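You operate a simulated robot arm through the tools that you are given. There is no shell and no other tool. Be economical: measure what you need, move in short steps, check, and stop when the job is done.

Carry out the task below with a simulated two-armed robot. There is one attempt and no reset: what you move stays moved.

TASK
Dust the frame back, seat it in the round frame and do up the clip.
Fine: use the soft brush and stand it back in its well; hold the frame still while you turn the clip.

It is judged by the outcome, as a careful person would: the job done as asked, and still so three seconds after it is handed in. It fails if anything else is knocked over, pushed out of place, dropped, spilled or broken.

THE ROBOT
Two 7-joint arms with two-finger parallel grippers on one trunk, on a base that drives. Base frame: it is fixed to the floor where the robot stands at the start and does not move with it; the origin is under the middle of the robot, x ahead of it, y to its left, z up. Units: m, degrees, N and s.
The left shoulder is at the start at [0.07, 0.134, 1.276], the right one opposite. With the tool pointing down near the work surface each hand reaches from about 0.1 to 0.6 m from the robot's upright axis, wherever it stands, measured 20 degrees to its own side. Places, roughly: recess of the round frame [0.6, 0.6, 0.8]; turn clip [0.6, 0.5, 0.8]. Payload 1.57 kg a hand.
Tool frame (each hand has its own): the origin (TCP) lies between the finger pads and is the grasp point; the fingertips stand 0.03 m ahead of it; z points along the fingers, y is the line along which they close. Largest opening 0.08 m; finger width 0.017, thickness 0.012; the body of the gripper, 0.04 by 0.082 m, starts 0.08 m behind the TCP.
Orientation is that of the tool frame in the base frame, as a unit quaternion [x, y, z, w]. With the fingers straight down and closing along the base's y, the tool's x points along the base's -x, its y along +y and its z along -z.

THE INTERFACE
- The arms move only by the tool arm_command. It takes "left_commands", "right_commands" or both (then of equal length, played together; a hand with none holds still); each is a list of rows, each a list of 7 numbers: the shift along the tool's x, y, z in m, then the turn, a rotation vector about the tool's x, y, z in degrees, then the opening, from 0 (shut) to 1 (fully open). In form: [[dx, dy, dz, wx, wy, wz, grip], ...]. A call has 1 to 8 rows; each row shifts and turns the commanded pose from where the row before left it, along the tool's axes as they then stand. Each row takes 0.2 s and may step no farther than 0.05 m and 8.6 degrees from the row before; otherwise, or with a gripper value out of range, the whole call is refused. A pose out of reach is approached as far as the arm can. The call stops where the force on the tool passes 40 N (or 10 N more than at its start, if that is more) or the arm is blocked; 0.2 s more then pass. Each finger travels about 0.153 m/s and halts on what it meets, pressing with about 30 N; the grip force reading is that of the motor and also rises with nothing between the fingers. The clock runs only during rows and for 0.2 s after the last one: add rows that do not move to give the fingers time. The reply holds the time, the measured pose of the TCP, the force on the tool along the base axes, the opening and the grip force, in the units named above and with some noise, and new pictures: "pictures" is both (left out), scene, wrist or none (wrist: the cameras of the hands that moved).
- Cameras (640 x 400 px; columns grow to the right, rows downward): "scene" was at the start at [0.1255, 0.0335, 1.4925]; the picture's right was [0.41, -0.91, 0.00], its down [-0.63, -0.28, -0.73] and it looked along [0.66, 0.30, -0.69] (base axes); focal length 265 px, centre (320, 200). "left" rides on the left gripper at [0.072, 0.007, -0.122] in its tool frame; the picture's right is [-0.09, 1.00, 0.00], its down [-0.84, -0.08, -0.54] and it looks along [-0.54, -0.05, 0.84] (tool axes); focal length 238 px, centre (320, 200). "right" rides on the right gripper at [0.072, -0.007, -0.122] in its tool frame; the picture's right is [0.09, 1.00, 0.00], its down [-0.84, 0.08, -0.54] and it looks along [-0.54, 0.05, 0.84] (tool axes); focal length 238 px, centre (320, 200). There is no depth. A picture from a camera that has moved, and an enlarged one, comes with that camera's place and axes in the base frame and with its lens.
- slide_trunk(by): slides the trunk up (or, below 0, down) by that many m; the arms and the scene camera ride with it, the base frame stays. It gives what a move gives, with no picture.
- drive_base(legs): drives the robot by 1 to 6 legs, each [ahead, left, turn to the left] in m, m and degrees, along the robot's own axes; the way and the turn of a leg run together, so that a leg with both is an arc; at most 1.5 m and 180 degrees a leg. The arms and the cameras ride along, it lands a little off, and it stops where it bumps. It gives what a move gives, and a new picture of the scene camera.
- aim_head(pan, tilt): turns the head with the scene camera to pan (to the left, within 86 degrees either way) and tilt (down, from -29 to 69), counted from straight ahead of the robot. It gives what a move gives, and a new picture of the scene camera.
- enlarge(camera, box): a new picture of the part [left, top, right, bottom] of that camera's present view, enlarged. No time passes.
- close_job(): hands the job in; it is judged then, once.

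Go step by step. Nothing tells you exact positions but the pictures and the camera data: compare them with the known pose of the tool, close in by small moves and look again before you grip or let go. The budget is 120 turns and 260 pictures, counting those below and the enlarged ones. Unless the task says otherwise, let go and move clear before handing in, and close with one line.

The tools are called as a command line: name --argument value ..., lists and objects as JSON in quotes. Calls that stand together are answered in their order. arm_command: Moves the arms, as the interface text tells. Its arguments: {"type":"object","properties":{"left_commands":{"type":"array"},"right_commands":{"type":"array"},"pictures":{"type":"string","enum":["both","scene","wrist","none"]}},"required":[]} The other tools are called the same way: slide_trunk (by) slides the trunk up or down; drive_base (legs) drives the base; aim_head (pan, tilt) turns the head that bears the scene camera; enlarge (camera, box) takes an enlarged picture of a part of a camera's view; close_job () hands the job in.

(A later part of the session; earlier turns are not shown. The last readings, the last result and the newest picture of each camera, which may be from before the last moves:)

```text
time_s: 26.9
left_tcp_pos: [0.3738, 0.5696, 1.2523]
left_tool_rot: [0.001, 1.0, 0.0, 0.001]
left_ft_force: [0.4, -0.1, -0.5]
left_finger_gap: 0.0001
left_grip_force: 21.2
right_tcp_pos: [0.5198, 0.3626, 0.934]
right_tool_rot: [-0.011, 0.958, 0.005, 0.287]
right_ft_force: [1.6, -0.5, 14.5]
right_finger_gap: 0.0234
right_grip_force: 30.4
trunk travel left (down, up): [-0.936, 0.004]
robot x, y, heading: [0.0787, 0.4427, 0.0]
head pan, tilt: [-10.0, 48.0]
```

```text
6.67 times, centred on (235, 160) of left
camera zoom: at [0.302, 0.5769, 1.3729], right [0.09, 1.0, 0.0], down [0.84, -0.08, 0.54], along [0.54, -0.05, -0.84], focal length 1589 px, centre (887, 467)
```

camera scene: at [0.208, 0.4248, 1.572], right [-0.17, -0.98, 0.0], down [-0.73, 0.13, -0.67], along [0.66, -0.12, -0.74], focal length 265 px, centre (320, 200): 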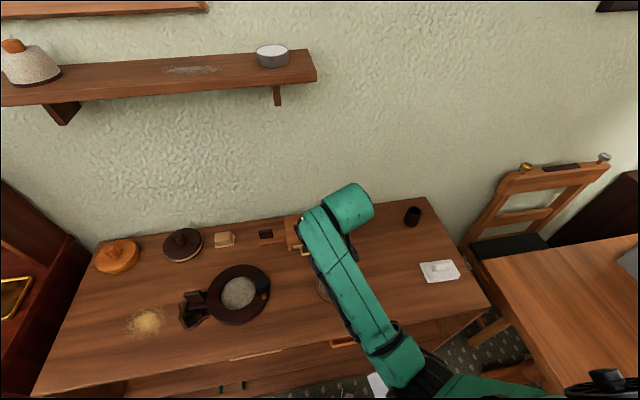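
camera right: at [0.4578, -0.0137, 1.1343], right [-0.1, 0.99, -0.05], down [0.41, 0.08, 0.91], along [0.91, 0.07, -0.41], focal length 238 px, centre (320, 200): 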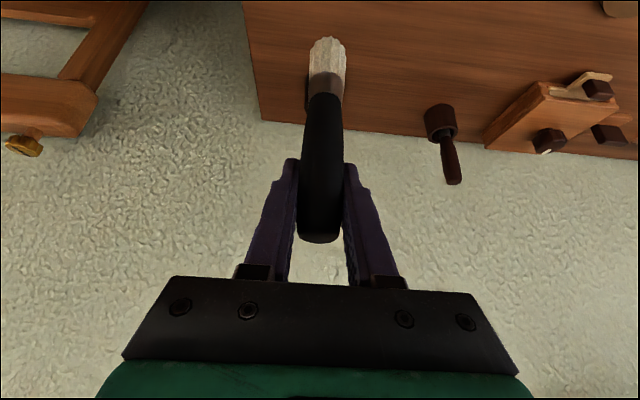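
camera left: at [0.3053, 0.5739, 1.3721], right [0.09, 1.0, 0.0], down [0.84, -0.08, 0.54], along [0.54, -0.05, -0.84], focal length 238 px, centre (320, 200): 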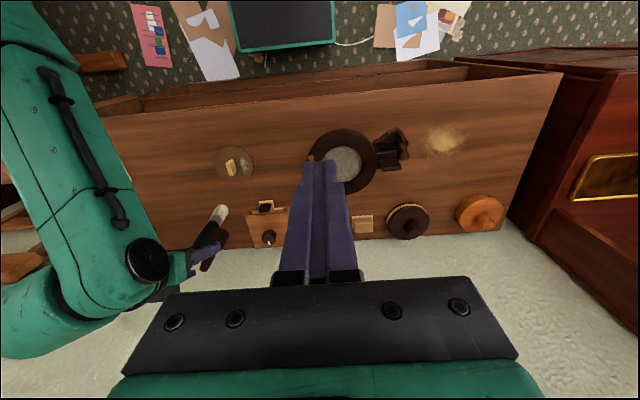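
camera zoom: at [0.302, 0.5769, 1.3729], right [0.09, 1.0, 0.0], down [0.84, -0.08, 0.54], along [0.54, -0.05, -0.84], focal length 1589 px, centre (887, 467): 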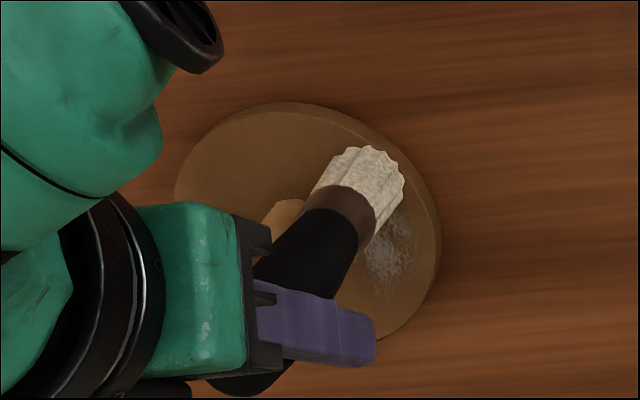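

Contact at 14 N, so I'll ease off and sweep along +x over the dust.

arm_command --right_commands '[[-0.0012, 0, -0.0018, 0, 0, 0, 0], [-0.0083, 0, 0.0056, 0, 0, 0, 0], [-0.0083, 0, 0.0056, 0, 0, 0, 0], [-0.0083, 0, 0.0056, 0, 0, 0, 0], [-0.0083, 0, 0.0056, 0, 0, 0, 0], [-0.0083, 0, 0.0056, 0, 0, 0, 0]]' --pictures "none"

enlarge --camera "left" --box '[205, 130, 265, 190]'

enlarge --camera "right" --box '[200, 0, 440, 150]'

```text
time_s: 28.3
left_tcp_pos: [0.3738, 0.5701, 1.2518]
left_tool_rot: [0.0, 1.0, 0.001, 0.0]
left_ft_force: [-0.4, 0.3, 0.0]
left_finger_gap: 0.0002
left_grip_force: 21.0
right_tcp_pos: [0.5704, 0.363, 0.9342]
right_tool_rot: [-0.01, 0.959, 0.004, 0.283]
right_ft_force: [-0.9, -0.3, 5.4]
right_finger_gap: 0.0232
right_grip_force: 29.9
trunk travel left (down, up): [-0.936, 0.004]
robot x, y, heading: [0.077, 0.4436, 0.0]
head pan, tilt: [-10.0, 48.0]
```

```text
6.67 times, centred on (235, 160) of left
camera zoom: at [0.3034, 0.577, 1.3725], right [0.09, 1.0, 0.0], down [0.84, -0.08, 0.54], along [0.54, -0.05, -0.84], focal length 1589 px, centre (887, 467)
```

zoom: 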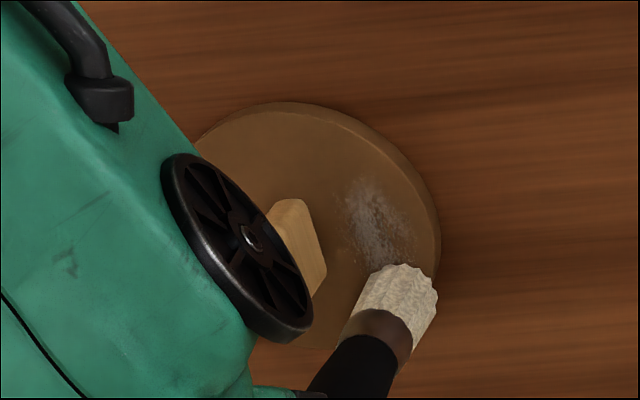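

```text
2.67 times, centred on (320, 75) of right
camera zoom: at [0.4454, 0.3537, 0.9966], right [-0.1, 0.99, -0.05], down [0.41, 0.08, 0.91], along [0.91, 0.07, -0.41], focal length 636 px, centre (320, 533)
```

zoom: 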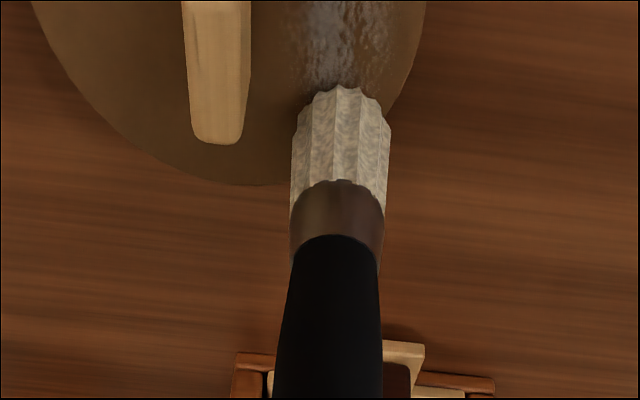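

The disc stayed put and the dust seems a little thinner. I'll do more strokes.

arm_command --right_commands '[[0.0104, -0.003, -0.007, 0, 0, 0, 0], [0.0104, 0, -0.007, 0, 0, 0, 0], [0.0104, 0, -0.007, 0, 0, 0, 0], [0.0104, 0, -0.007, 0, 0, 0, 0], [-0.0104, 0.0, 0.007, 0, 0, 0, 0], [-0.0104, 0, 0.007, 0, 0, 0, 0], [-0.0104, 0, 0.007, 0, 0, 0, 0], [-0.0104, 0, 0.007, 0, 0, 0, 0]]' --pictures "none"

enlarge --camera "left" --box '[205, 130, 265, 190]'

```text
time_s: 30.1
left_tcp_pos: [0.3714, 0.5694, 1.2519]
left_tool_rot: [0.001, 1.0, 0.0, 0.001]
left_ft_force: [0.0, -0.2, 0.0]
left_finger_gap: 0.0
left_grip_force: 21.4
right_tcp_pos: [0.5667, 0.3566, 0.934]
right_tool_rot: [-0.011, 0.959, 0.001, 0.284]
right_ft_force: [-6.3, -0.3, 16.0]
right_finger_gap: 0.0237
right_grip_force: 29.9
trunk travel left (down, up): [-0.936, 0.004]
robot x, y, heading: [0.0766, 0.4425, 0.0]
head pan, tilt: [-10.0, 48.0]
```

```text
6.67 times, centred on (235, 160) of left
camera zoom: at [0.2993, 0.5774, 1.3733], right [0.09, 1.0, 0.0], down [0.83, -0.08, 0.55], along [0.54, -0.05, -0.84], focal length 1589 px, centre (887, 467)
```

zoom: 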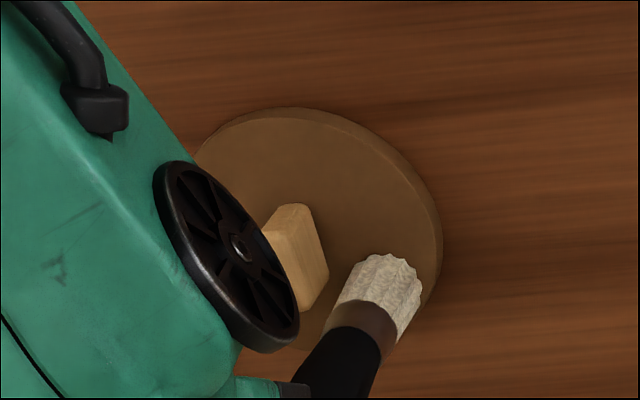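

The dust looks gone. I'll lift off and check.

arm_command --right_commands '[[-0.017, 0, -0.025, 0, 0, 0, 0], [-0.017, 0, -0.025, 0, 0, 0, 0], [-0.017, 0, -0.025, 0, 0, 0, 0], [0, 0, 0, 0, 0, 0, 0]]' --pictures "none"

enlarge --camera "left" --box '[205, 130, 265, 190]'

enlarge --camera "right" --box '[200, 0, 440, 150]'

```text
time_s: 31.1
left_tcp_pos: [0.3774, 0.5699, 1.2504]
left_tool_rot: [0.001, 1.0, 0.0, 0.001]
left_ft_force: [-1.1, 0.0, -0.1]
left_finger_gap: 0.0001
left_grip_force: 21.6
right_tcp_pos: [0.5676, 0.3327, 1.0086]
right_tool_rot: [-0.021, 0.96, -0.031, 0.277]
right_ft_force: [0.1, -0.3, -0.2]
right_finger_gap: 0.0232
right_grip_force: 29.7
trunk travel left (down, up): [-0.936, 0.004]
robot x, y, heading: [0.0791, 0.4443, -0.0]
head pan, tilt: [-10.0, 48.0]
```

```text
6.67 times, centred on (235, 160) of left
camera zoom: at [0.3054, 0.5765, 1.3721], right [0.09, 1.0, 0.0], down [0.84, -0.08, 0.54], along [0.54, -0.05, -0.84], focal length 1589 px, centre (887, 467)
```

zoom: 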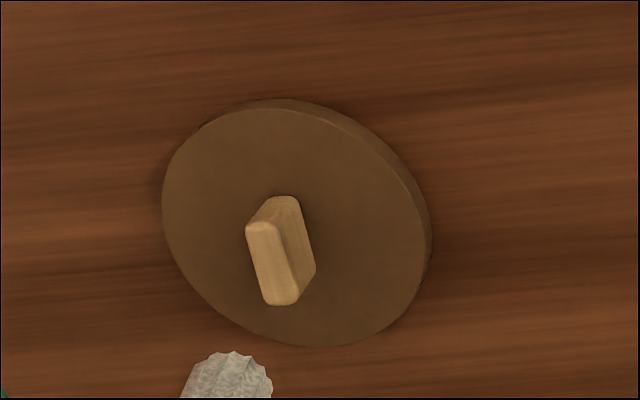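

```text
2.67 times, centred on (320, 75) of right
camera zoom: at [0.444, 0.3283, 1.0738], right [-0.1, 0.99, -0.12], down [0.42, 0.15, 0.9], along [0.9, 0.04, -0.43], focal length 636 px, centre (320, 533)
```

zoom: 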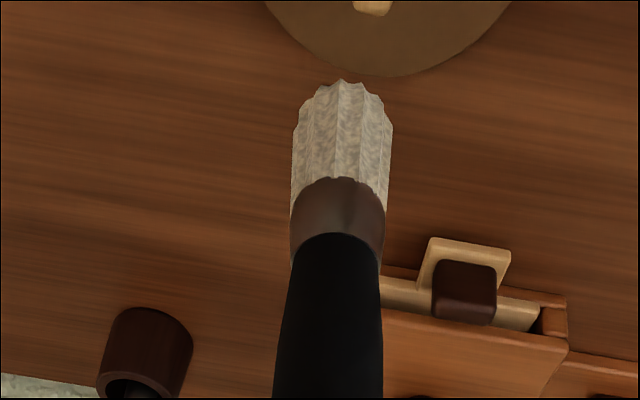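

The back is clean. I'll raise the brush and drive back to its well.

arm_command --right_commands '[[-0.017, 0, -0.025, 0, 0, 0, 0], [-0.017, 0, -0.025, 0, 0, 0, 0], [0, 0, 0, 0, 0, 0, 0]]' --pictures "none"

drive_base --legs '[[0.0, -0.345, 0]]'

enlarge --camera "right" --box '[0, 0, 640, 400]'

```text
time_s: 31.9
left_tcp_pos: [0.3763, 0.5699, 1.2511]
left_tool_rot: [0.001, 1.0, 0.0, 0.0]
left_ft_force: [0.8, 0.0, 0.1]
left_finger_gap: 0.0
left_grip_force: 21.4
right_tcp_pos: [0.5715, 0.3138, 1.0629]
right_tool_rot: [-0.025, 0.959, -0.063, 0.274]
right_ft_force: [0.9, 1.1, -0.5]
right_finger_gap: 0.0233
right_grip_force: 29.7
trunk travel left (down, up): [-0.936, 0.004]
robot x, y, heading: [0.0784, 0.4396, -0.0]
head pan, tilt: [-10.0, 48.0]
stopped in row 3 (right hand): the arm was blocked; the commanded pose is now the measured one
```

```text
time_s: 34.1
left_tcp_pos: [0.3748, 0.226, 1.2499]
left_tool_rot: [0.0, 1.0, -0.002, 0.001]
left_ft_force: [-0.5, 0.1, 0.5]
left_finger_gap: 0.0
left_grip_force: 20.9
right_tcp_pos: [0.5712, -0.0294, 1.0642]
right_tool_rot: [-0.024, 0.959, -0.063, 0.275]
right_ft_force: [-0.6, 1.0, 0.1]
right_finger_gap: 0.0233
right_grip_force: 30.6
trunk travel left (down, up): [-0.936, 0.004]
robot x, y, heading: [0.076, 0.0987, -0.2]
head pan, tilt: [-10.0, 48.0]
camera scene: at [0.2078, 0.086, 1.5721], right [-0.17, -0.98, 0.0], down [-0.73, 0.13, -0.67], along [0.66, -0.12, -0.74], focal length 265 px, centre (320, 200)
```

scene: 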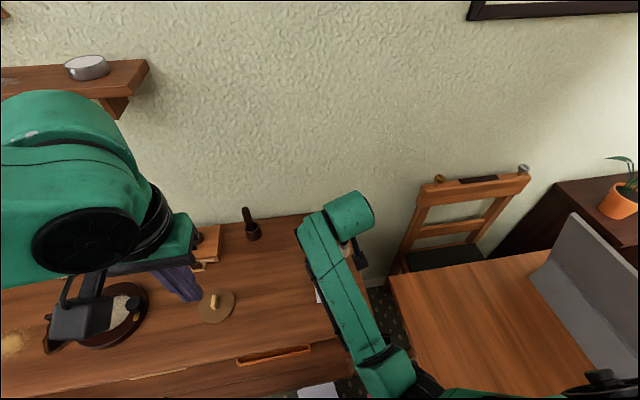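

```text
1.00 times, centred on (320, 200) of right
camera zoom: at [0.4473, -0.0277, 1.1292], right [-0.09, 0.98, -0.18], down [0.42, 0.2, 0.88], along [0.9, 0.0, -0.43], focal length 238 px, centre (320, 200)
```

zoom: 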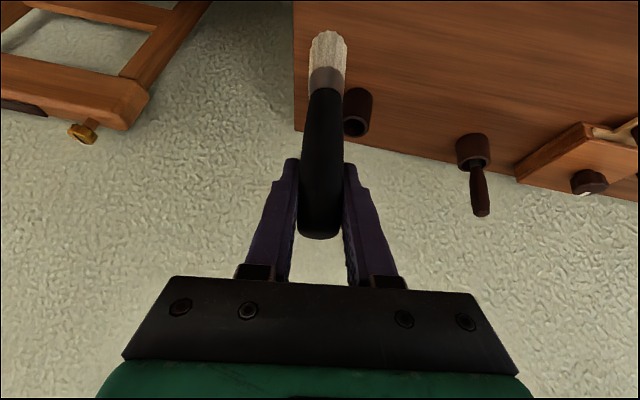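

The right arm had rubbed against the left one and rolled about 8°. I'll move the left arm away and restore the right hand's orientation.

arm_command --left_commands '[[0, 0.045, -0.01, 0, 0, 0, 0.5], [0, 0.045, -0.01, 0, 0, 0, 1], [0, 0.045, -0.01, 0, 0, 0, 1], [0, 0.045, -0.01, 0, 0, 0, 1], [0, 0.045, 0, 0, 0, 0, 1], [0, 0.045, 0, 0, 0, 0, 1]]' --pictures "none"

arm_command --right_commands '[[0, 0, 0, -6.92, -1.09, 3.61, 0], [-0.014, 0.025, 0.0004, 0, 0, 0, 0], [0, 0, 0, 0, 0, 0, 0]]'

```text
time_s: 35.5
left_tcp_pos: [0.3759, 0.4964, 1.2935]
left_tool_rot: [0.002, 1.0, 0.0, -0.001]
left_ft_force: [0.0, -0.7, -0.8]
left_finger_gap: 0.0798
left_grip_force: 0.0
right_tcp_pos: [0.5721, -0.0302, 1.0639]
right_tool_rot: [-0.024, 0.959, -0.065, 0.274]
right_ft_force: [-0.4, 0.4, -0.1]
right_finger_gap: 0.0233
right_grip_force: 29.9
trunk travel left (down, up): [-0.936, 0.004]
robot x, y, heading: [0.0792, 0.0977, -0.1]
head pan, tilt: [-10.0, 48.0]
```

```text
time_s: 36.3
left_tcp_pos: [0.3759, 0.4943, 1.2923]
left_tool_rot: [0.001, 1.0, -0.001, 0.0]
left_ft_force: [-0.8, -0.4, 0.6]
left_finger_gap: 0.0799
left_grip_force: 0.0
right_tcp_pos: [0.5796, -0.0247, 1.06]
right_tool_rot: [-0.016, 0.961, -0.023, 0.276]
right_ft_force: [-0.7, 0.4, -0.6]
right_finger_gap: 0.0235
right_grip_force: 30.3
trunk travel left (down, up): [-0.936, 0.004]
robot x, y, heading: [0.0823, 0.0981, -0.1]
head pan, tilt: [-10.0, 48.0]
camera scene: at [0.2084, 0.0834, 1.572], right [-0.17, -0.98, 0.0], down [-0.73, 0.13, -0.67], along [0.66, -0.12, -0.74], focal length 265 px, centre (320, 200)
camera right: at [0.4553, -0.0283, 1.1249], right [-0.1, 0.99, -0.1], down [0.42, 0.13, 0.9], along [0.9, 0.04, -0.43], focal length 238 px, centre (320, 200)
```

scene: 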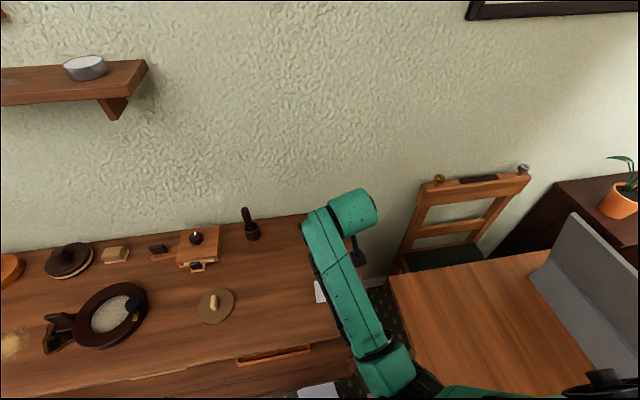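
right: 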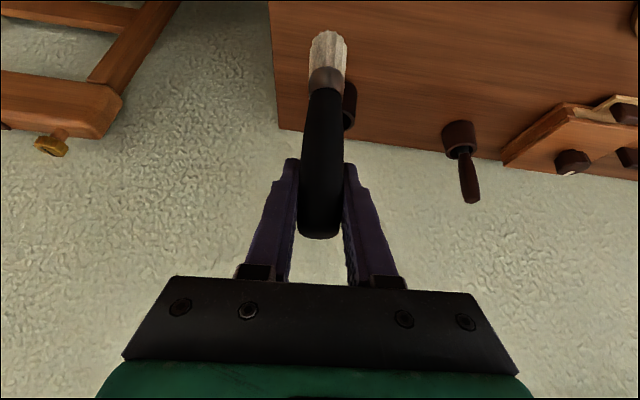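

It isn't fully there yet, so I'll let it settle.

arm_command --right_commands '[[0, 0, 0, 0, 0, 0, 0], [0, 0, 0, 0, 0, 0, 0], [0, 0, 0, 0, 0, 0, 0]]' --pictures "none"

```text
time_s: 37.1
left_tcp_pos: [0.3757, 0.4936, 1.2916]
left_tool_rot: [0.0, 1.0, 0.0, 0.0]
left_ft_force: [0.0, -0.1, 0.1]
left_finger_gap: 0.0804
left_grip_force: 0.0
right_tcp_pos: [0.5804, -0.0252, 1.0624]
right_tool_rot: [-0.014, 0.96, -0.024, 0.279]
right_ft_force: [-0.5, 0.1, -0.9]
right_finger_gap: 0.0234
right_grip_force: 30.0
trunk travel left (down, up): [-0.936, 0.004]
robot x, y, heading: [0.0795, 0.0966, -0.1]
head pan, tilt: [-10.0, 48.0]
```

arm_command --right_commands '[[-0.01, 0.02, -0.01, 0, 0, 0, 0], [-0.01, 0, -0.01, 0, 0, 0, 0], [0, 0, 0, 0, 0, 0, 0]]' --pictures "none"

aim_head --pan -60 --tilt 45

```text
time_s: 37.9
left_tcp_pos: [0.3763, 0.4934, 1.292]
left_tool_rot: [0.0, 1.0, 0.0, 0.0]
left_ft_force: [-0.5, -0.4, 0.6]
left_finger_gap: 0.0801
left_grip_force: 0.0
right_tcp_pos: [0.5873, -0.027, 1.0811]
right_tool_rot: [-0.016, 0.96, -0.054, 0.276]
right_ft_force: [0.7, 0.1, 0.1]
right_finger_gap: 0.0232
right_grip_force: 29.7
trunk travel left (down, up): [-0.936, 0.004]
robot x, y, heading: [0.0801, 0.0978, -0.1]
head pan, tilt: [-10.0, 48.0]
```

```text
time_s: 39.1
left_tcp_pos: [0.375, 0.4942, 1.292]
left_tool_rot: [0.0, 1.0, -0.001, 0.0]
left_ft_force: [0.0, 0.7, -0.2]
left_finger_gap: 0.0799
left_grip_force: 0.1
right_tcp_pos: [0.5881, -0.0263, 1.0836]
right_tool_rot: [-0.016, 0.959, -0.053, 0.279]
right_ft_force: [0.1, 0.8, -0.6]
right_finger_gap: 0.0232
right_grip_force: 30.5
trunk travel left (down, up): [-0.936, 0.004]
robot x, y, heading: [0.0812, 0.0987, 0.2]
head pan, tilt: [-60.0, 45.0]
camera scene: at [0.1709, 0.0261, 1.5763], right [-0.87, -0.5, 0.0], down [-0.35, 0.61, -0.71], along [0.35, -0.61, -0.71], focal length 265 px, centre (320, 200)
```

scene: 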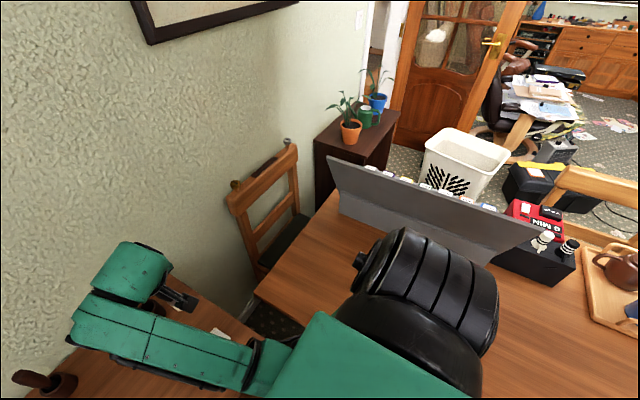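

Nothing is touching. It looks like a joint limit when retracted and high, so I'll extend forward and slightly down.

arm_command --right_commands '[[-0.02, 0, 0.028, 0, 0, 0, 0], [-0.02, 0, 0.028, 0, 0, 0, 0], [-0.025, 0, 0.017, 0, 0, 0, 0], [0, 0, 0, 0, 0, 0, 0], [0, 0, 0, 0, 0, 0, 0]]' --pictures "wrist"

```text
time_s: 40.3
left_tcp_pos: [0.3761, 0.4932, 1.2918]
left_tool_rot: [0.0, 1.0, 0.001, 0.001]
left_ft_force: [-0.2, -0.7, 1.0]
left_finger_gap: 0.0798
left_grip_force: 0.1
right_tcp_pos: [0.6856, 0.007, 1.0722]
right_tool_rot: [-0.008, 0.959, -0.002, 0.284]
right_ft_force: [0.8, 0.1, -1.3]
right_finger_gap: 0.0232
right_grip_force: 30.1
trunk travel left (down, up): [-0.936, 0.004]
robot x, y, heading: [0.0787, 0.0954, 0.1]
head pan, tilt: [-60.0, 45.0]
camera right: at [0.56, 0.0001, 1.1345], right [-0.09, 0.99, -0.06], down [0.4, 0.09, 0.91], along [0.91, 0.06, -0.41], focal length 238 px, centre (320, 200)
```

right: 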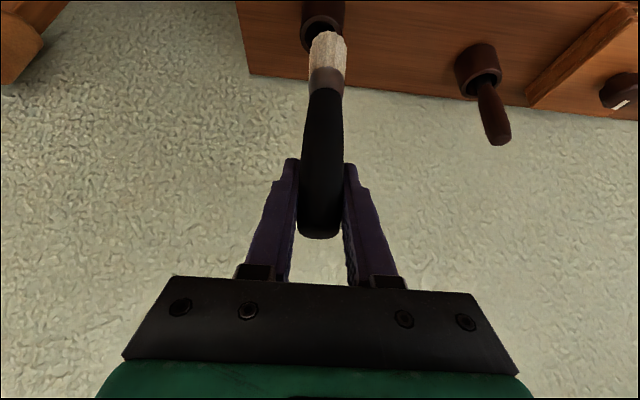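

Orientation has recovered. I'll move to above the well.

arm_command --right_commands '[[-0.0155, -0.003, 0.01, 0, 0, 0, 0], [-0.011, -0.003, 0.025, 0, 0, 0, 0], [0.011, 0, 0.026, 0, 0, 0, 0], [0, 0, 0, 0, 0, 0, 0], [0, 0, 0, 0, 0, 0, 0]]' --pictures "none"

enlarge --camera "right" --box '[220, 0, 420, 250]'

```text
time_s: 41.5
left_tcp_pos: [0.3759, 0.4938, 1.2926]
left_tool_rot: [0.0, 1.0, 0.0, 0.0]
left_ft_force: [0.6, 0.5, -0.3]
left_finger_gap: 0.0804
left_grip_force: 0.1
right_tcp_pos: [0.7293, 0.0116, 1.0292]
right_tool_rot: [-0.011, 0.959, 0.004, 0.283]
right_ft_force: [0.4, -0.6, -0.9]
right_finger_gap: 0.0232
right_grip_force: 29.6
trunk travel left (down, up): [-0.936, 0.004]
robot x, y, heading: [0.0833, 0.0951, -0.2]
head pan, tilt: [-60.0, 45.0]
```

```text
1.60 times, centred on (320, 125) of right
camera zoom: at [0.603, 0.0027, 1.0918], right [-0.1, 0.99, -0.05], down [0.41, 0.09, 0.91], along [0.91, 0.07, -0.41], focal length 381 px, centre (320, 320)
```

zoom: 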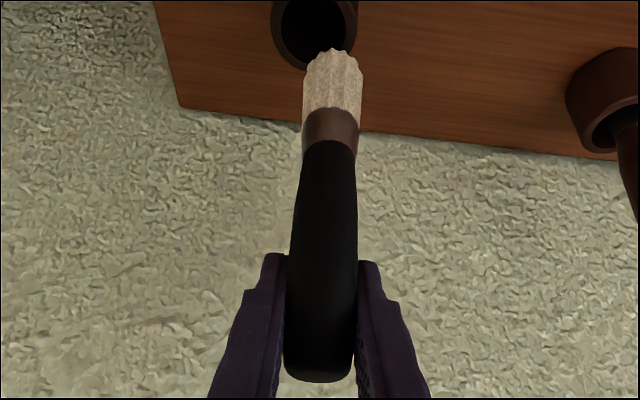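

I need 11 mm to the right and some down to match the lift-out pose.

arm_command --right_commands '[[0.001, -0.006, 0.004, 0, 0, 0, 0], [0.0077, -0.005, 0.014, 0, 0, 0, 0], [0, 0, 0, 0, 0, 0, 0], [0, 0, 0, 0, 0, 0, 0]]' --pictures "none"

enlarge --camera "right" --box '[220, 0, 420, 250]'

```text
time_s: 42.5
left_tcp_pos: [0.376, 0.4943, 1.2929]
left_tool_rot: [0.001, 1.0, 0.0, 0.0]
left_ft_force: [0.5, -0.8, -0.1]
left_finger_gap: 0.08
left_grip_force: 0.1
right_tcp_pos: [0.7298, 0.0004, 1.0088]
right_tool_rot: [-0.012, 0.959, 0.005, 0.284]
right_ft_force: [0.1, -0.9, -0.1]
right_finger_gap: 0.0234
right_grip_force: 29.7
trunk travel left (down, up): [-0.936, 0.004]
robot x, y, heading: [0.0771, 0.0983, -0.0]
head pan, tilt: [-60.0, 45.0]
```

```text
1.60 times, centred on (320, 125) of right
camera zoom: at [0.6055, -0.0082, 1.0719], right [-0.1, 0.99, -0.05], down [0.41, 0.09, 0.91], along [0.91, 0.07, -0.41], focal length 381 px, centre (320, 320)
```

zoom: 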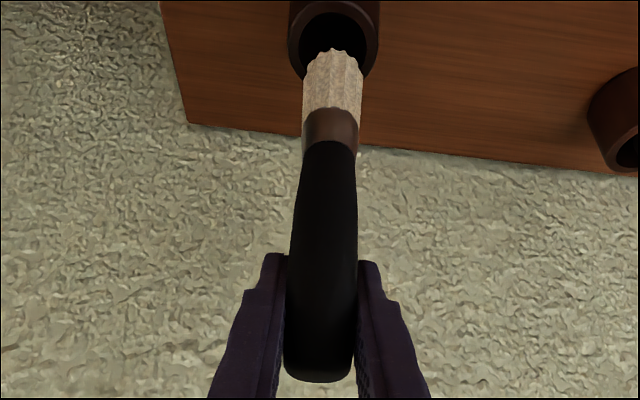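

The brush has shifted a few mm in the grip, so I'll check its alignment over the well from the left camera.

enlarge --camera "left" --box '[110, 120, 230, 260]'

enlarge --camera "right" --box '[290, 0, 370, 60]'

```text
2.86 times, centred on (170, 190) of left
camera zoom: at [0.3044, 0.5012, 1.4133], right [0.09, 1.0, 0.0], down [0.84, -0.08, 0.54], along [0.54, -0.05, -0.84], focal length 681 px, centre (749, 229)
```

zoom: 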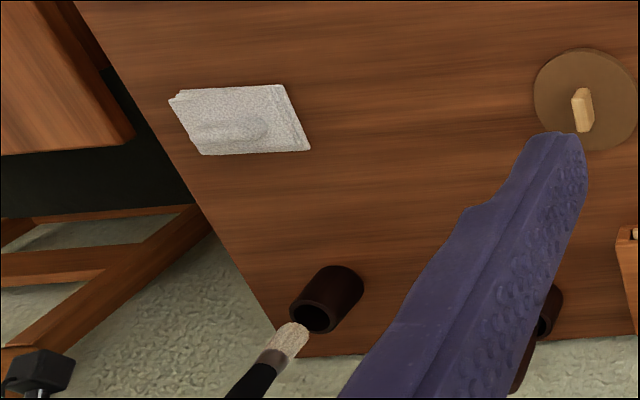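

```text
6.67 times, centred on (330, 30) of right
camera zoom: at [0.6055, -0.0082, 1.0719], right [-0.1, 0.99, -0.05], down [0.41, 0.09, 0.91], along [0.91, 0.07, -0.41], focal length 1589 px, centre (253, 1333)
```

zoom: 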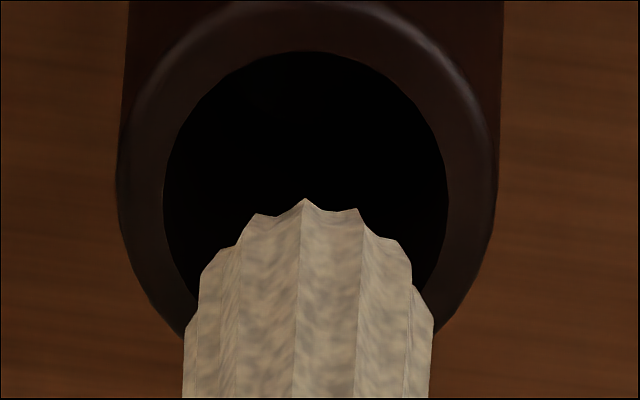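

The brush tip sits about 8 mm toward me relative to the well axis. I'll shift +x by 8 mm and recheck.

arm_command --right_commands '[[-0.0066, -0.0005, 0.0045, 0, 0, 0, 0], [0, 0, 0, 0, 0, 0, 0], [0, 0, 0, 0, 0, 0, 0]]' --pictures "none"

slide_trunk --by -0.025

enlarge --camera "left" --box '[140, 200, 200, 260]'

enlarge --camera "right" --box '[280, 0, 380, 75]'

```text
time_s: 43.3
left_tcp_pos: [0.3761, 0.4942, 1.2918]
left_tool_rot: [0.0, 1.0, 0.0, 0.0]
left_ft_force: [-0.2, 0.4, -0.1]
left_finger_gap: 0.08
left_grip_force: 0.0
right_tcp_pos: [0.7395, 0.0017, 1.0098]
right_tool_rot: [-0.011, 0.959, 0.004, 0.284]
right_ft_force: [0.2, -0.2, 0.4]
right_finger_gap: 0.0236
right_grip_force: 30.3
trunk travel left (down, up): [-0.936, 0.004]
robot x, y, heading: [0.0815, 0.0949, -0.1]
head pan, tilt: [-60.0, 45.0]
```

```text
time_s: 44.0
left_tcp_pos: [0.3771, 0.4942, 1.2663]
left_tool_rot: [0.0, 1.0, 0.0, 0.0]
left_ft_force: [-0.3, -0.6, 0.1]
left_finger_gap: 0.0799
left_grip_force: 0.1
right_tcp_pos: [0.7397, 0.001, 0.9841]
right_tool_rot: [-0.012, 0.959, 0.004, 0.283]
right_ft_force: [0.3, 0.3, -0.1]
right_finger_gap: 0.0233
right_grip_force: 30.0
trunk travel left (down, up): [-0.911, 0.029]
robot x, y, heading: [0.0784, 0.0989, 0.1]
head pan, tilt: [-60.0, 45.0]
```

```text
6.67 times, centred on (170, 230) of left
camera zoom: at [0.3049, 0.5011, 1.3882], right [0.09, 1.0, 0.0], down [0.84, -0.08, 0.54], along [0.54, -0.05, -0.84], focal length 1589 px, centre (1320, 0)
```

zoom: 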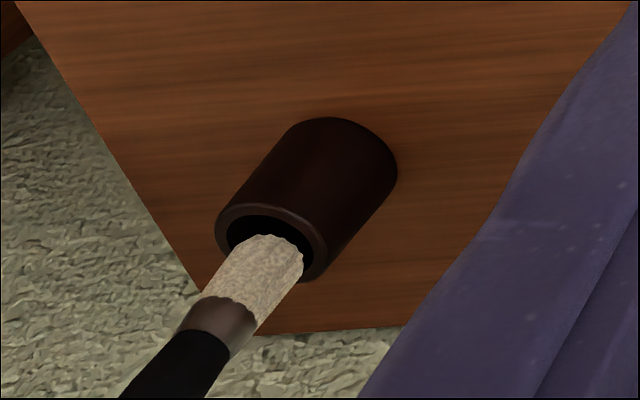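

```text
5.33 times, centred on (330, 38) of right
camera zoom: at [0.6143, -0.0078, 1.0471], right [-0.1, 0.99, -0.05], down [0.41, 0.09, 0.91], along [0.91, 0.07, -0.41], focal length 1271 px, centre (267, 1067)
```

zoom: 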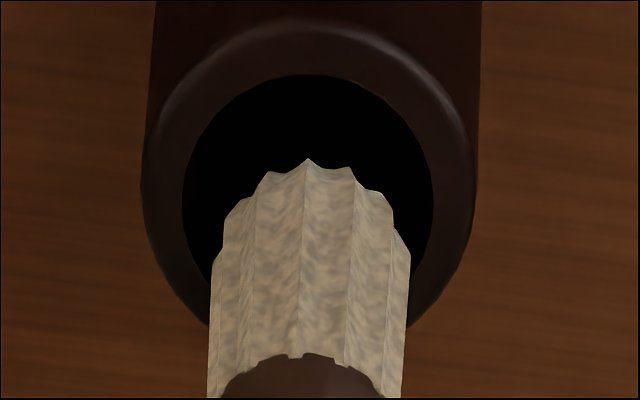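

Aligned within a couple of mm. I'll lower into the well.

slide_trunk --by -0.03

enlarge --camera "right" --box '[240, 0, 400, 130]'

```text
time_s: 44.8
left_tcp_pos: [0.3756, 0.4929, 1.2369]
left_tool_rot: [0.0, 1.0, 0.0, -0.001]
left_ft_force: [-0.4, -0.6, 0.2]
left_finger_gap: 0.0802
left_grip_force: 0.1
right_tcp_pos: [0.7381, 0.0004, 0.9553]
right_tool_rot: [-0.011, 0.959, 0.004, 0.283]
right_ft_force: [0.2, 0.0, -0.1]
right_finger_gap: 0.0235
right_grip_force: 29.9
trunk travel left (down, up): [-0.881, 0.059]
robot x, y, heading: [0.0792, 0.0981, -0.1]
head pan, tilt: [-60.0, 45.0]
```

```text
3.08 times, centred on (320, 65) of right
camera zoom: at [0.614, -0.0079, 1.0173], right [-0.1, 0.99, -0.05], down [0.41, 0.09, 0.91], along [0.91, 0.07, -0.41], focal length 733 px, centre (320, 615)
```

zoom: 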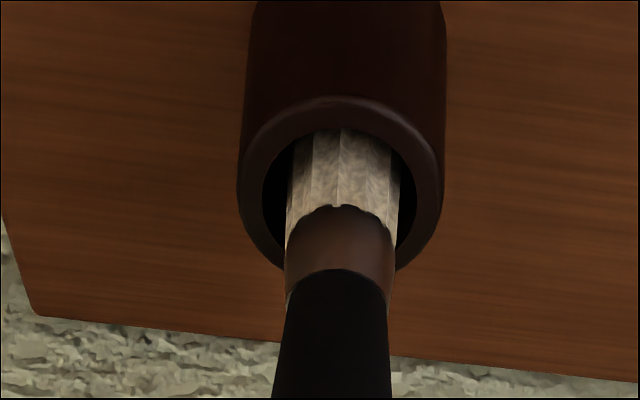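

It's inside with no force. Lower 2.6 cm more, checking for bottom contact.

slide_trunk --by -0.026

slide_trunk --by -0.004

enlarge --camera "right" --box '[220, 0, 420, 250]'

```text
time_s: 45.5
left_tcp_pos: [0.3744, 0.4938, 1.2108]
left_tool_rot: [0.0, 1.0, 0.0, 0.001]
left_ft_force: [0.4, 0.0, -0.6]
left_finger_gap: 0.08
left_grip_force: 0.1
right_tcp_pos: [0.738, 0.0005, 0.9307]
right_tool_rot: [-0.011, 0.958, 0.004, 0.285]
right_ft_force: [-2.8, -0.4, 11.1]
right_finger_gap: 0.0231
right_grip_force: 30.1
trunk travel left (down, up): [-0.855, 0.085]
robot x, y, heading: [0.0786, 0.0927, -0.1]
head pan, tilt: [-60.0, 45.0]
```

```text
time_s: 46.0
left_tcp_pos: [0.3709, 0.4954, 1.2085]
left_tool_rot: [0.0, 1.0, 0.0, 0.002]
left_ft_force: [0.3, -0.3, -0.4]
left_finger_gap: 0.0799
left_grip_force: 0.1
right_tcp_pos: [0.7378, 0.0016, 0.9307]
right_tool_rot: [-0.012, 0.957, 0.004, 0.289]
right_ft_force: [0.9, -1.0, 25.1]
right_finger_gap: 0.0234
right_grip_force: 29.2
trunk travel left (down, up): [-0.851, 0.089]
robot x, y, heading: [0.0787, 0.1001, -0.2]
head pan, tilt: [-60.0, 45.0]
```

```text
1.60 times, centred on (320, 125) of right
camera zoom: at [0.6116, -0.0073, 0.9921], right [-0.1, 0.99, -0.05], down [0.39, 0.09, 0.91], along [0.91, 0.07, -0.4], focal length 381 px, centre (320, 320)
```

zoom: 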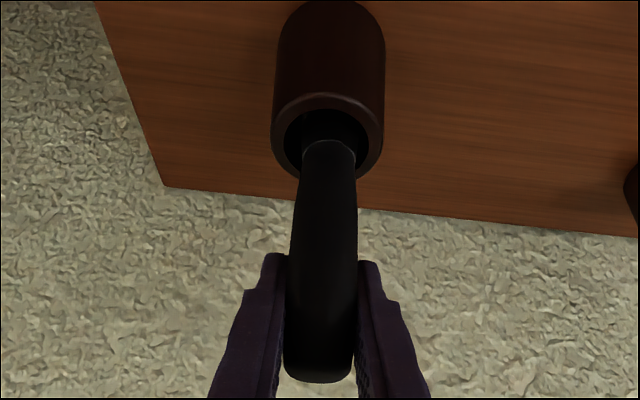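

It's on the bottom. I'll ease up 4 mm, release and back off.

slide_trunk --by 0.005

arm_command --right_commands '[[0, 0, 0, 0, 0, 0, 0.3], [0, 0, 0, 0, 0, 0, 0.6], [0, 0, 0, 0, 0, 0, 1], [0, 0, 0, 0, 0, 0, 1], [0, 0, -0.03, 0, 0, 0, 1], [0, 0, -0.045, 0, 0, 0, 1], [0, 0, -0.045, 0, 0, 0, 1], [0, 0, 0, 0, 0, 0, 1]]' --pictures "wrist"

```text
time_s: 46.5
left_tcp_pos: [0.3745, 0.4958, 1.2117]
left_tool_rot: [0.0, 1.0, 0.0, 0.0]
left_ft_force: [0.1, 0.7, 1.1]
left_finger_gap: 0.0799
left_grip_force: 0.1
right_tcp_pos: [0.7374, 0.0014, 0.9307]
right_tool_rot: [-0.01, 0.958, 0.004, 0.285]
right_ft_force: [4.1, 0.1, 13.6]
right_finger_gap: 0.0231
right_grip_force: 29.9
trunk travel left (down, up): [-0.856, 0.084]
robot x, y, heading: [0.0786, 0.1027, 0.2]
head pan, tilt: [-60.0, 45.0]
```

```text
time_s: 48.4
left_tcp_pos: [0.3772, 0.494, 1.2108]
left_tool_rot: [0.0, 1.0, 0.0, 0.0]
left_ft_force: [0.1, 0.0, -0.2]
left_finger_gap: 0.08
left_grip_force: 0.0
right_tcp_pos: [0.6792, -0.012, 1.0378]
right_tool_rot: [-0.007, 0.957, -0.005, 0.291]
right_ft_force: [-1.1, -0.5, -0.3]
right_finger_gap: 0.0799
right_grip_force: 0.0
trunk travel left (down, up): [-0.856, 0.084]
robot x, y, heading: [0.0811, 0.0982, -0.2]
head pan, tilt: [-60.0, 45.0]
camera right: at [0.5528, -0.0186, 1.0983], right [-0.09, 0.99, -0.06], down [0.39, 0.09, 0.91], along [0.92, 0.05, -0.4], focal length 238 px, centre (320, 200)
```

right: 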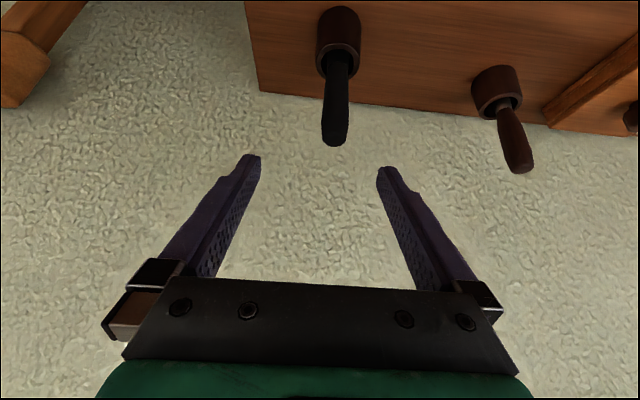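

Both brushes are standing. I'll bring the right hand back to pointing straight down and drive left to work on the frame.

arm_command --right_commands '[[0.031, 0, -0.021, 0, 8.5, 0, 1], [0.034, 0, -0.015, 0, 8.5, 0, 1], [0.036, 0, -0.009, 0, 8.5, 0, 1], [0.037, 0, -0.004, 0, 8.0, 0, 1], [0, 0, 0, 0, 0, 0, 1]]' --pictures "none"

drive_base --legs '[[0.0, 0.4, 0]]'

aim_head --pan 10 --tilt 50

enlarge --camera "right" --box '[0, 0, 640, 400]'

```text
time_s: 49.4
left_tcp_pos: [0.378, 0.4933, 1.2123]
left_tool_rot: [0.001, 1.0, 0.0, 0.0]
left_ft_force: [0.6, -0.2, 0.3]
left_finger_gap: 0.0802
left_grip_force: 0.0
right_tcp_pos: [0.5673, -0.0693, 0.9886]
right_tool_rot: [0.022, 0.998, -0.061, 0.018]
right_ft_force: [-0.6, 0.4, 0.3]
right_finger_gap: 0.0801
right_grip_force: 0.0
right hand out of reach, approached as far as the arm can: row 3, 4
trunk travel left (down, up): [-0.856, 0.084]
robot x, y, heading: [0.0793, 0.0981, -0.0]
head pan, tilt: [-60.0, 45.0]
stopped in row 4 (right hand): the arm was blocked; the commanded pose is now the measured one
```

```text
time_s: 51.9
left_tcp_pos: [0.3759, 0.8924, 1.2124]
left_tool_rot: [-0.001, 1.0, 0.001, 0.0]
left_ft_force: [-1.0, -0.5, 0.1]
left_finger_gap: 0.0802
left_grip_force: 0.1
right_tcp_pos: [0.5669, 0.3317, 0.9867]
right_tool_rot: [0.021, 0.998, -0.061, 0.017]
right_ft_force: [-0.7, 0.1, -0.3]
right_finger_gap: 0.0799
right_grip_force: 0.1
trunk travel left (down, up): [-0.856, 0.084]
robot x, y, heading: [0.0828, 0.5003, -0.0]
head pan, tilt: [-60.0, 45.0]
camera scene: at [0.1704, 0.4248, 1.4962], right [-0.86, -0.5, 0.0], down [-0.36, 0.61, -0.71], along [0.35, -0.61, -0.71], focal length 265 px, centre (320, 200)
```

scene: 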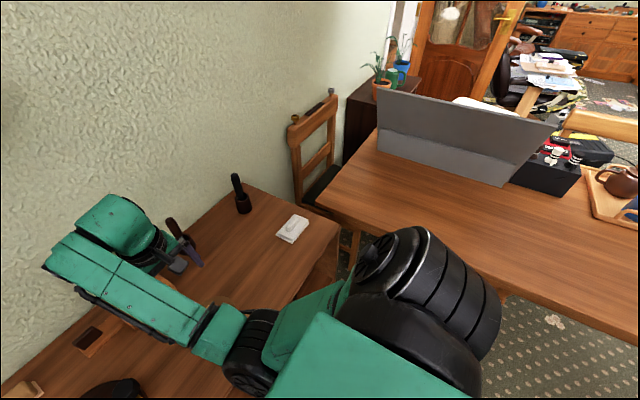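

```text
time_s: 53.3
left_tcp_pos: [0.3745, 0.8955, 1.2115]
left_tool_rot: [-0.001, 1.0, 0.0, 0.001]
left_ft_force: [0.5, 0.3, 0.3]
left_finger_gap: 0.0799
left_grip_force: 0.1
right_tcp_pos: [0.5665, 0.3328, 0.9877]
right_tool_rot: [0.02, 0.998, -0.063, 0.017]
right_ft_force: [-0.6, -0.2, 0.3]
right_finger_gap: 0.08
right_grip_force: 0.2
trunk travel left (down, up): [-0.856, 0.084]
robot x, y, heading: [0.0752, 0.497, 0.1]
head pan, tilt: [10.0, 50.0]
camera scene: at [0.2055, 0.5107, 1.4893], right [0.18, -0.98, 0.0], down [-0.75, -0.13, -0.64], along [0.63, 0.11, -0.77], focal length 265 px, centre (320, 200)
```

scene: 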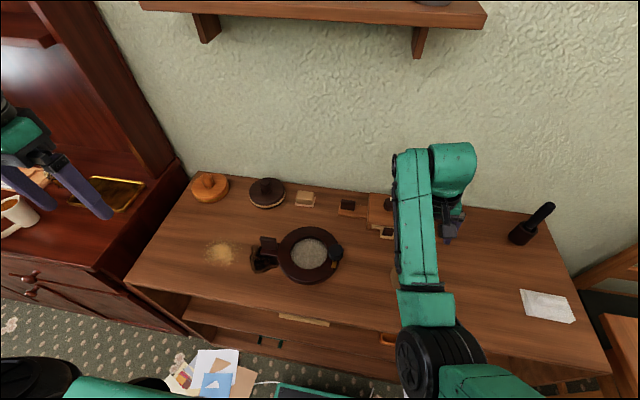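

```text
1.00 times, centred on (320, 200) of right
camera zoom: at [0.492, 0.345, 1.1057], right [-0.05, 0.99, -0.13], down [0.82, 0.11, 0.56], along [0.57, -0.08, -0.82], focal length 238 px, centre (320, 200)
```

zoom: 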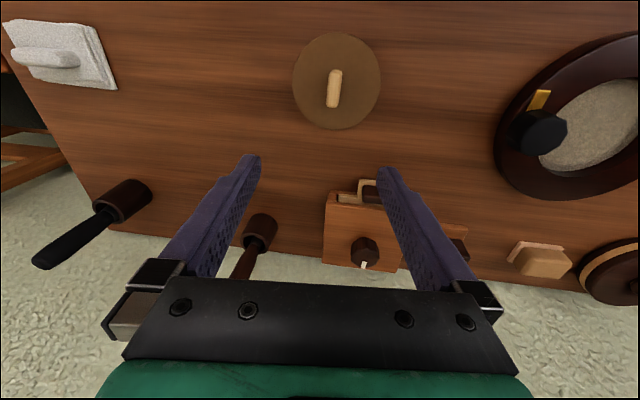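

The frame back is unmoved near [0.53, 0.33]. I'll straighten the right hand to vertical.

arm_command --right_commands '[[0, 0, 0, -7.2, 1.95, -2.3, 1], [0, 0, 0, 0, 0, 0, 1], [0, 0, 0, 0, 0, 0, 1]]' --pictures "none"

```text
time_s: 54.1
left_tcp_pos: [0.3752, 0.8955, 1.2112]
left_tool_rot: [-0.002, 1.0, 0.0, 0.0]
left_ft_force: [-0.4, 0.1, -0.4]
left_finger_gap: 0.0799
left_grip_force: 0.1
right_tcp_pos: [0.5681, 0.3065, 0.9878]
right_tool_rot: [0.016, 1.0, -0.023, 0.002]
right_ft_force: [0.1, -0.3, 0.6]
right_finger_gap: 0.0799
right_grip_force: 0.0
trunk travel left (down, up): [-0.856, 0.084]
robot x, y, heading: [0.0805, 0.498, 0.0]
head pan, tilt: [10.0, 50.0]
```

The right arm dislikes reaching inward in this posture, so I'll work with it on its own side. I'll pull the left hand in and drive left another 0.18 m.

arm_command --left_commands '[[-0.02, -0.03, 0.02, 0, 0, 0, 1], [-0.02, -0.03, 0.02, 0, 0, 0, 1], [-0.02, -0.03, 0.02, 0, 0, 0, 1], [-0.02, -0.03, 0.02, 0, 0, 0, 1], [-0.02, -0.03, 0.02, 0, 0, 0, 1], [0, 0, 0, 0, 0, 0, 1]]' --right_commands '[[0, -0.03, 0, 0, 0, 0, 1], [0, -0.03, 0, 0, 0, 0, 1], [0, -0.03, 0, 0, 0, 0, 1], [0, -0.03, 0, 0, 0, 0, 1], [0, -0.03, 0, 0, 0, 0, 1], [0, 0, 0, 0, 0, 0, 1]]' --pictures "none"

drive_base --legs '[[0.0, 0.18, 0]]'

enlarge --camera "right" --box '[0, 0, 640, 400]'

```text
time_s: 55.5
left_tcp_pos: [0.4727, 0.747, 1.1124]
left_tool_rot: [0.0, 1.0, -0.001, 0.0]
left_ft_force: [-0.2, -0.4, -0.2]
left_finger_gap: 0.0799
left_grip_force: 0.1
right_tcp_pos: [0.5653, 0.1831, 0.9881]
right_tool_rot: [0.0, 1.0, 0.001, 0.001]
right_ft_force: [-0.3, -0.2, 0.2]
right_finger_gap: 0.08
right_grip_force: 0.0
trunk travel left (down, up): [-0.856, 0.084]
robot x, y, heading: [0.0778, 0.4969, -0.2]
head pan, tilt: [10.0, 50.0]
```

```text
time_s: 57.0
left_tcp_pos: [0.473, 0.9226, 1.1147]
left_tool_rot: [0.0, 1.0, 0.002, 0.001]
left_ft_force: [-0.3, 0.1, -0.2]
left_finger_gap: 0.08
left_grip_force: 0.1
right_tcp_pos: [0.5677, 0.3591, 0.9861]
right_tool_rot: [0.001, 1.0, 0.003, -0.001]
right_ft_force: [0.1, 0.3, -0.1]
right_finger_gap: 0.0798
right_grip_force: 0.1
trunk travel left (down, up): [-0.856, 0.084]
robot x, y, heading: [0.0801, 0.6797, -0.1]
head pan, tilt: [10.0, 50.0]
camera scene: at [0.2053, 0.6873, 1.4894], right [0.17, -0.98, 0.0], down [-0.75, -0.13, -0.64], along [0.63, 0.11, -0.77], focal length 265 px, centre (320, 200)
```

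scene: 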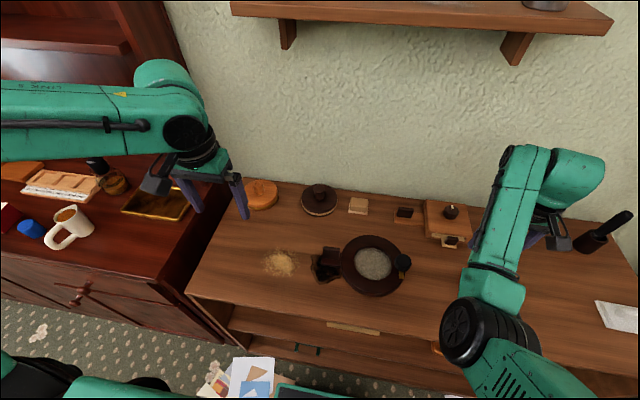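

```text
1.00 times, centred on (320, 200) of right
camera zoom: at [0.4959, 0.3531, 1.1072], right [-0.09, 1.0, 0.0], down [0.84, 0.07, 0.54], along [0.54, 0.05, -0.84], focal length 238 px, centre (320, 200)
```

zoom: 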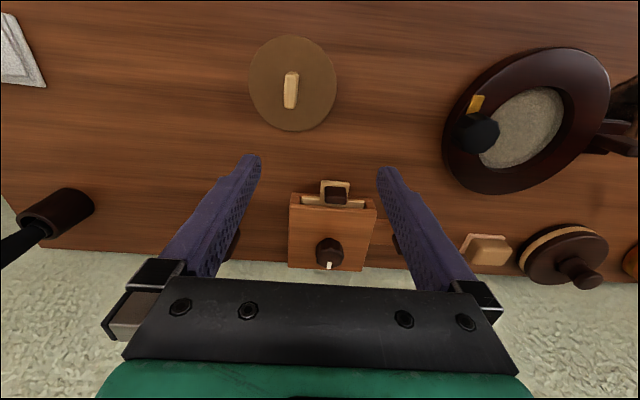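

The hand is vertical now. I'll zoom on the tab and the clip for exact positions.

enlarge --camera "right" --box '[240, 25, 345, 140]'

enlarge --camera "right" --box '[430, 40, 640, 200]'

enlarge --camera "scene" --box '[300, 220, 420, 310]'

```text
3.48 times, centred on (292, 82) of right
camera zoom: at [0.4959, 0.3531, 1.1072], right [-0.09, 1.0, 0.0], down [0.84, 0.07, 0.54], along [0.54, 0.05, -0.84], focal length 829 px, centre (416, 609)
```

zoom: 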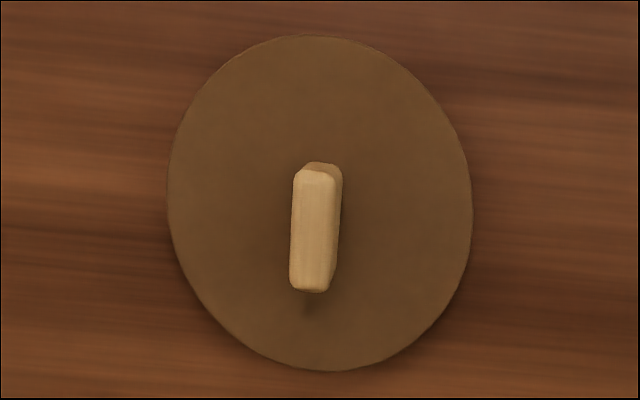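

```text
2.50 times, centred on (535, 120) of right
camera zoom: at [0.4959, 0.3531, 1.1072], right [-0.09, 1.0, 0.0], down [0.84, 0.07, 0.54], along [0.54, 0.05, -0.84], focal length 596 px, centre (-218, 400)
```

zoom: 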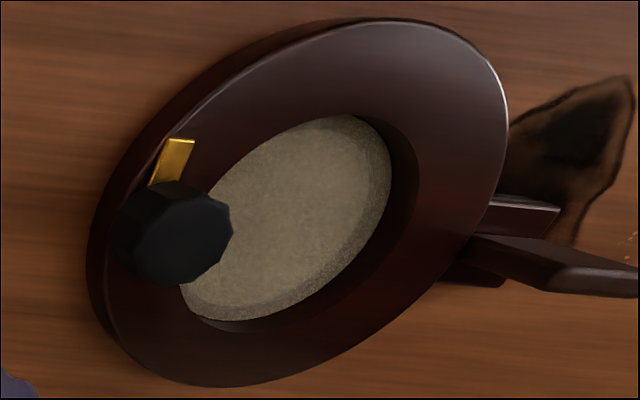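

```text
4.44 times, centred on (360, 265) of scene
camera zoom: at [0.2053, 0.6873, 1.4894], right [0.17, -0.98, 0.0], down [-0.75, -0.13, -0.64], along [0.63, 0.11, -0.77], focal length 1178 px, centre (142, -89)
```

zoom: 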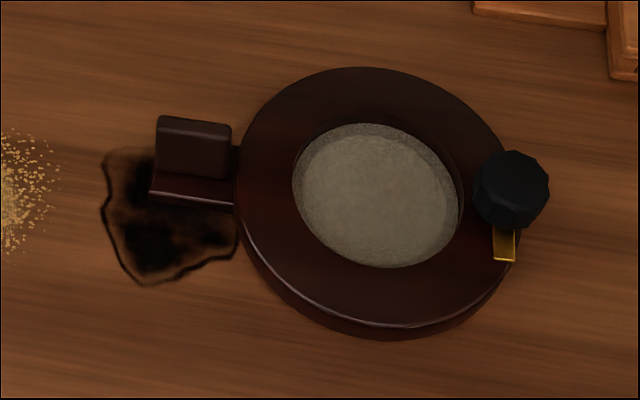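

Tab at about [0.535, 0.327], aligned with x. The lug plate on the frame is thin in x, so the left hand must close along x. I'll descend over the tab.

arm_command --right_commands '[[0.0165, -0.016, 0.02, 0, 0, 0, 1], [0.0165, -0.016, 0.02, 0, 0, 0, 1], [0, 0, 0.04, 0, 0, 0, 1], [0, 0, 0, 0, 0, 0, 1]]' --pictures "wrist"

```text
time_s: 58.0
left_tcp_pos: [0.4737, 0.9259, 1.1132]
left_tool_rot: [0.0, 1.0, 0.0, 0.0]
left_ft_force: [-0.2, -0.4, 0.3]
left_finger_gap: 0.0801
left_grip_force: 0.0
right_tcp_pos: [0.5339, 0.3309, 0.9084]
right_tool_rot: [0.001, 1.0, 0.0, -0.001]
right_ft_force: [0.0, -0.3, 0.0]
right_finger_gap: 0.0802
right_grip_force: 0.1
trunk travel left (down, up): [-0.856, 0.084]
robot x, y, heading: [0.0792, 0.6803, -0.1]
head pan, tilt: [10.0, 50.0]
camera right: at [0.4634, 0.3242, 1.029], right [-0.09, 1.0, 0.0], down [0.84, 0.07, 0.54], along [0.54, 0.05, -0.84], focal length 238 px, centre (320, 200)
```

right: 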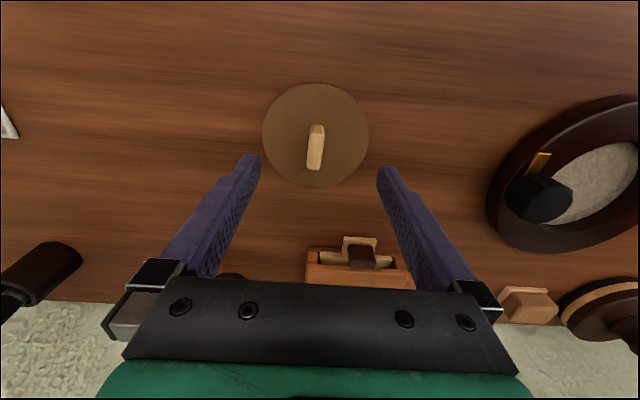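

Centred. Descend to z≈0.85 and close.

arm_command --right_commands '[[-0.002, -0.003, 0.03, 0, 0, 0, 1], [0, 0, 0.028, 0, 0, 0, 1], [0, 0, 0, 0, 0, 0, 1], [0, 0, 0, 0, 0, 0, 0.3], [0, 0, 0, 0, 0, 0, 0], [0, 0, 0, 0, 0, 0, 0], [0, 0, 0, 0, 0, 0, 0]]' --pictures "wrist"

```text
time_s: 59.6
left_tcp_pos: [0.4723, 0.9266, 1.1151]
left_tool_rot: [0.0, 1.0, 0.0, 0.0]
left_ft_force: [-0.7, 0.6, 0.2]
left_finger_gap: 0.0799
left_grip_force: 0.1
right_tcp_pos: [0.535, 0.3274, 0.8492]
right_tool_rot: [0.001, 1.0, 0.001, -0.001]
right_ft_force: [-0.1, 0.3, -0.3]
right_finger_gap: 0.0117
right_grip_force: 29.8
trunk travel left (down, up): [-0.856, 0.084]
robot x, y, heading: [0.0805, 0.6785, -0.1]
head pan, tilt: [10.0, 50.0]
camera right: at [0.4647, 0.3204, 0.9708], right [-0.09, 1.0, 0.0], down [0.84, 0.07, 0.54], along [0.54, 0.05, -0.84], focal length 238 px, centre (320, 200)
```

right: 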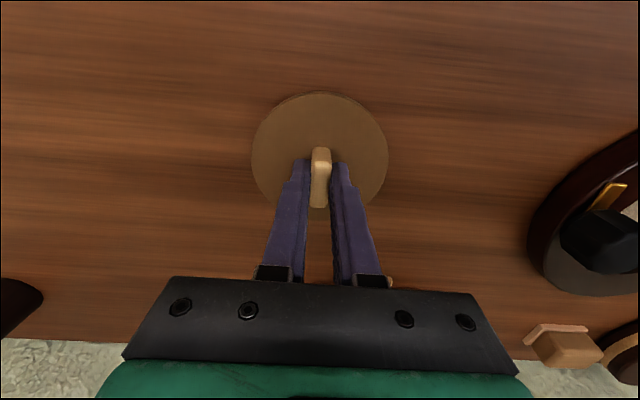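

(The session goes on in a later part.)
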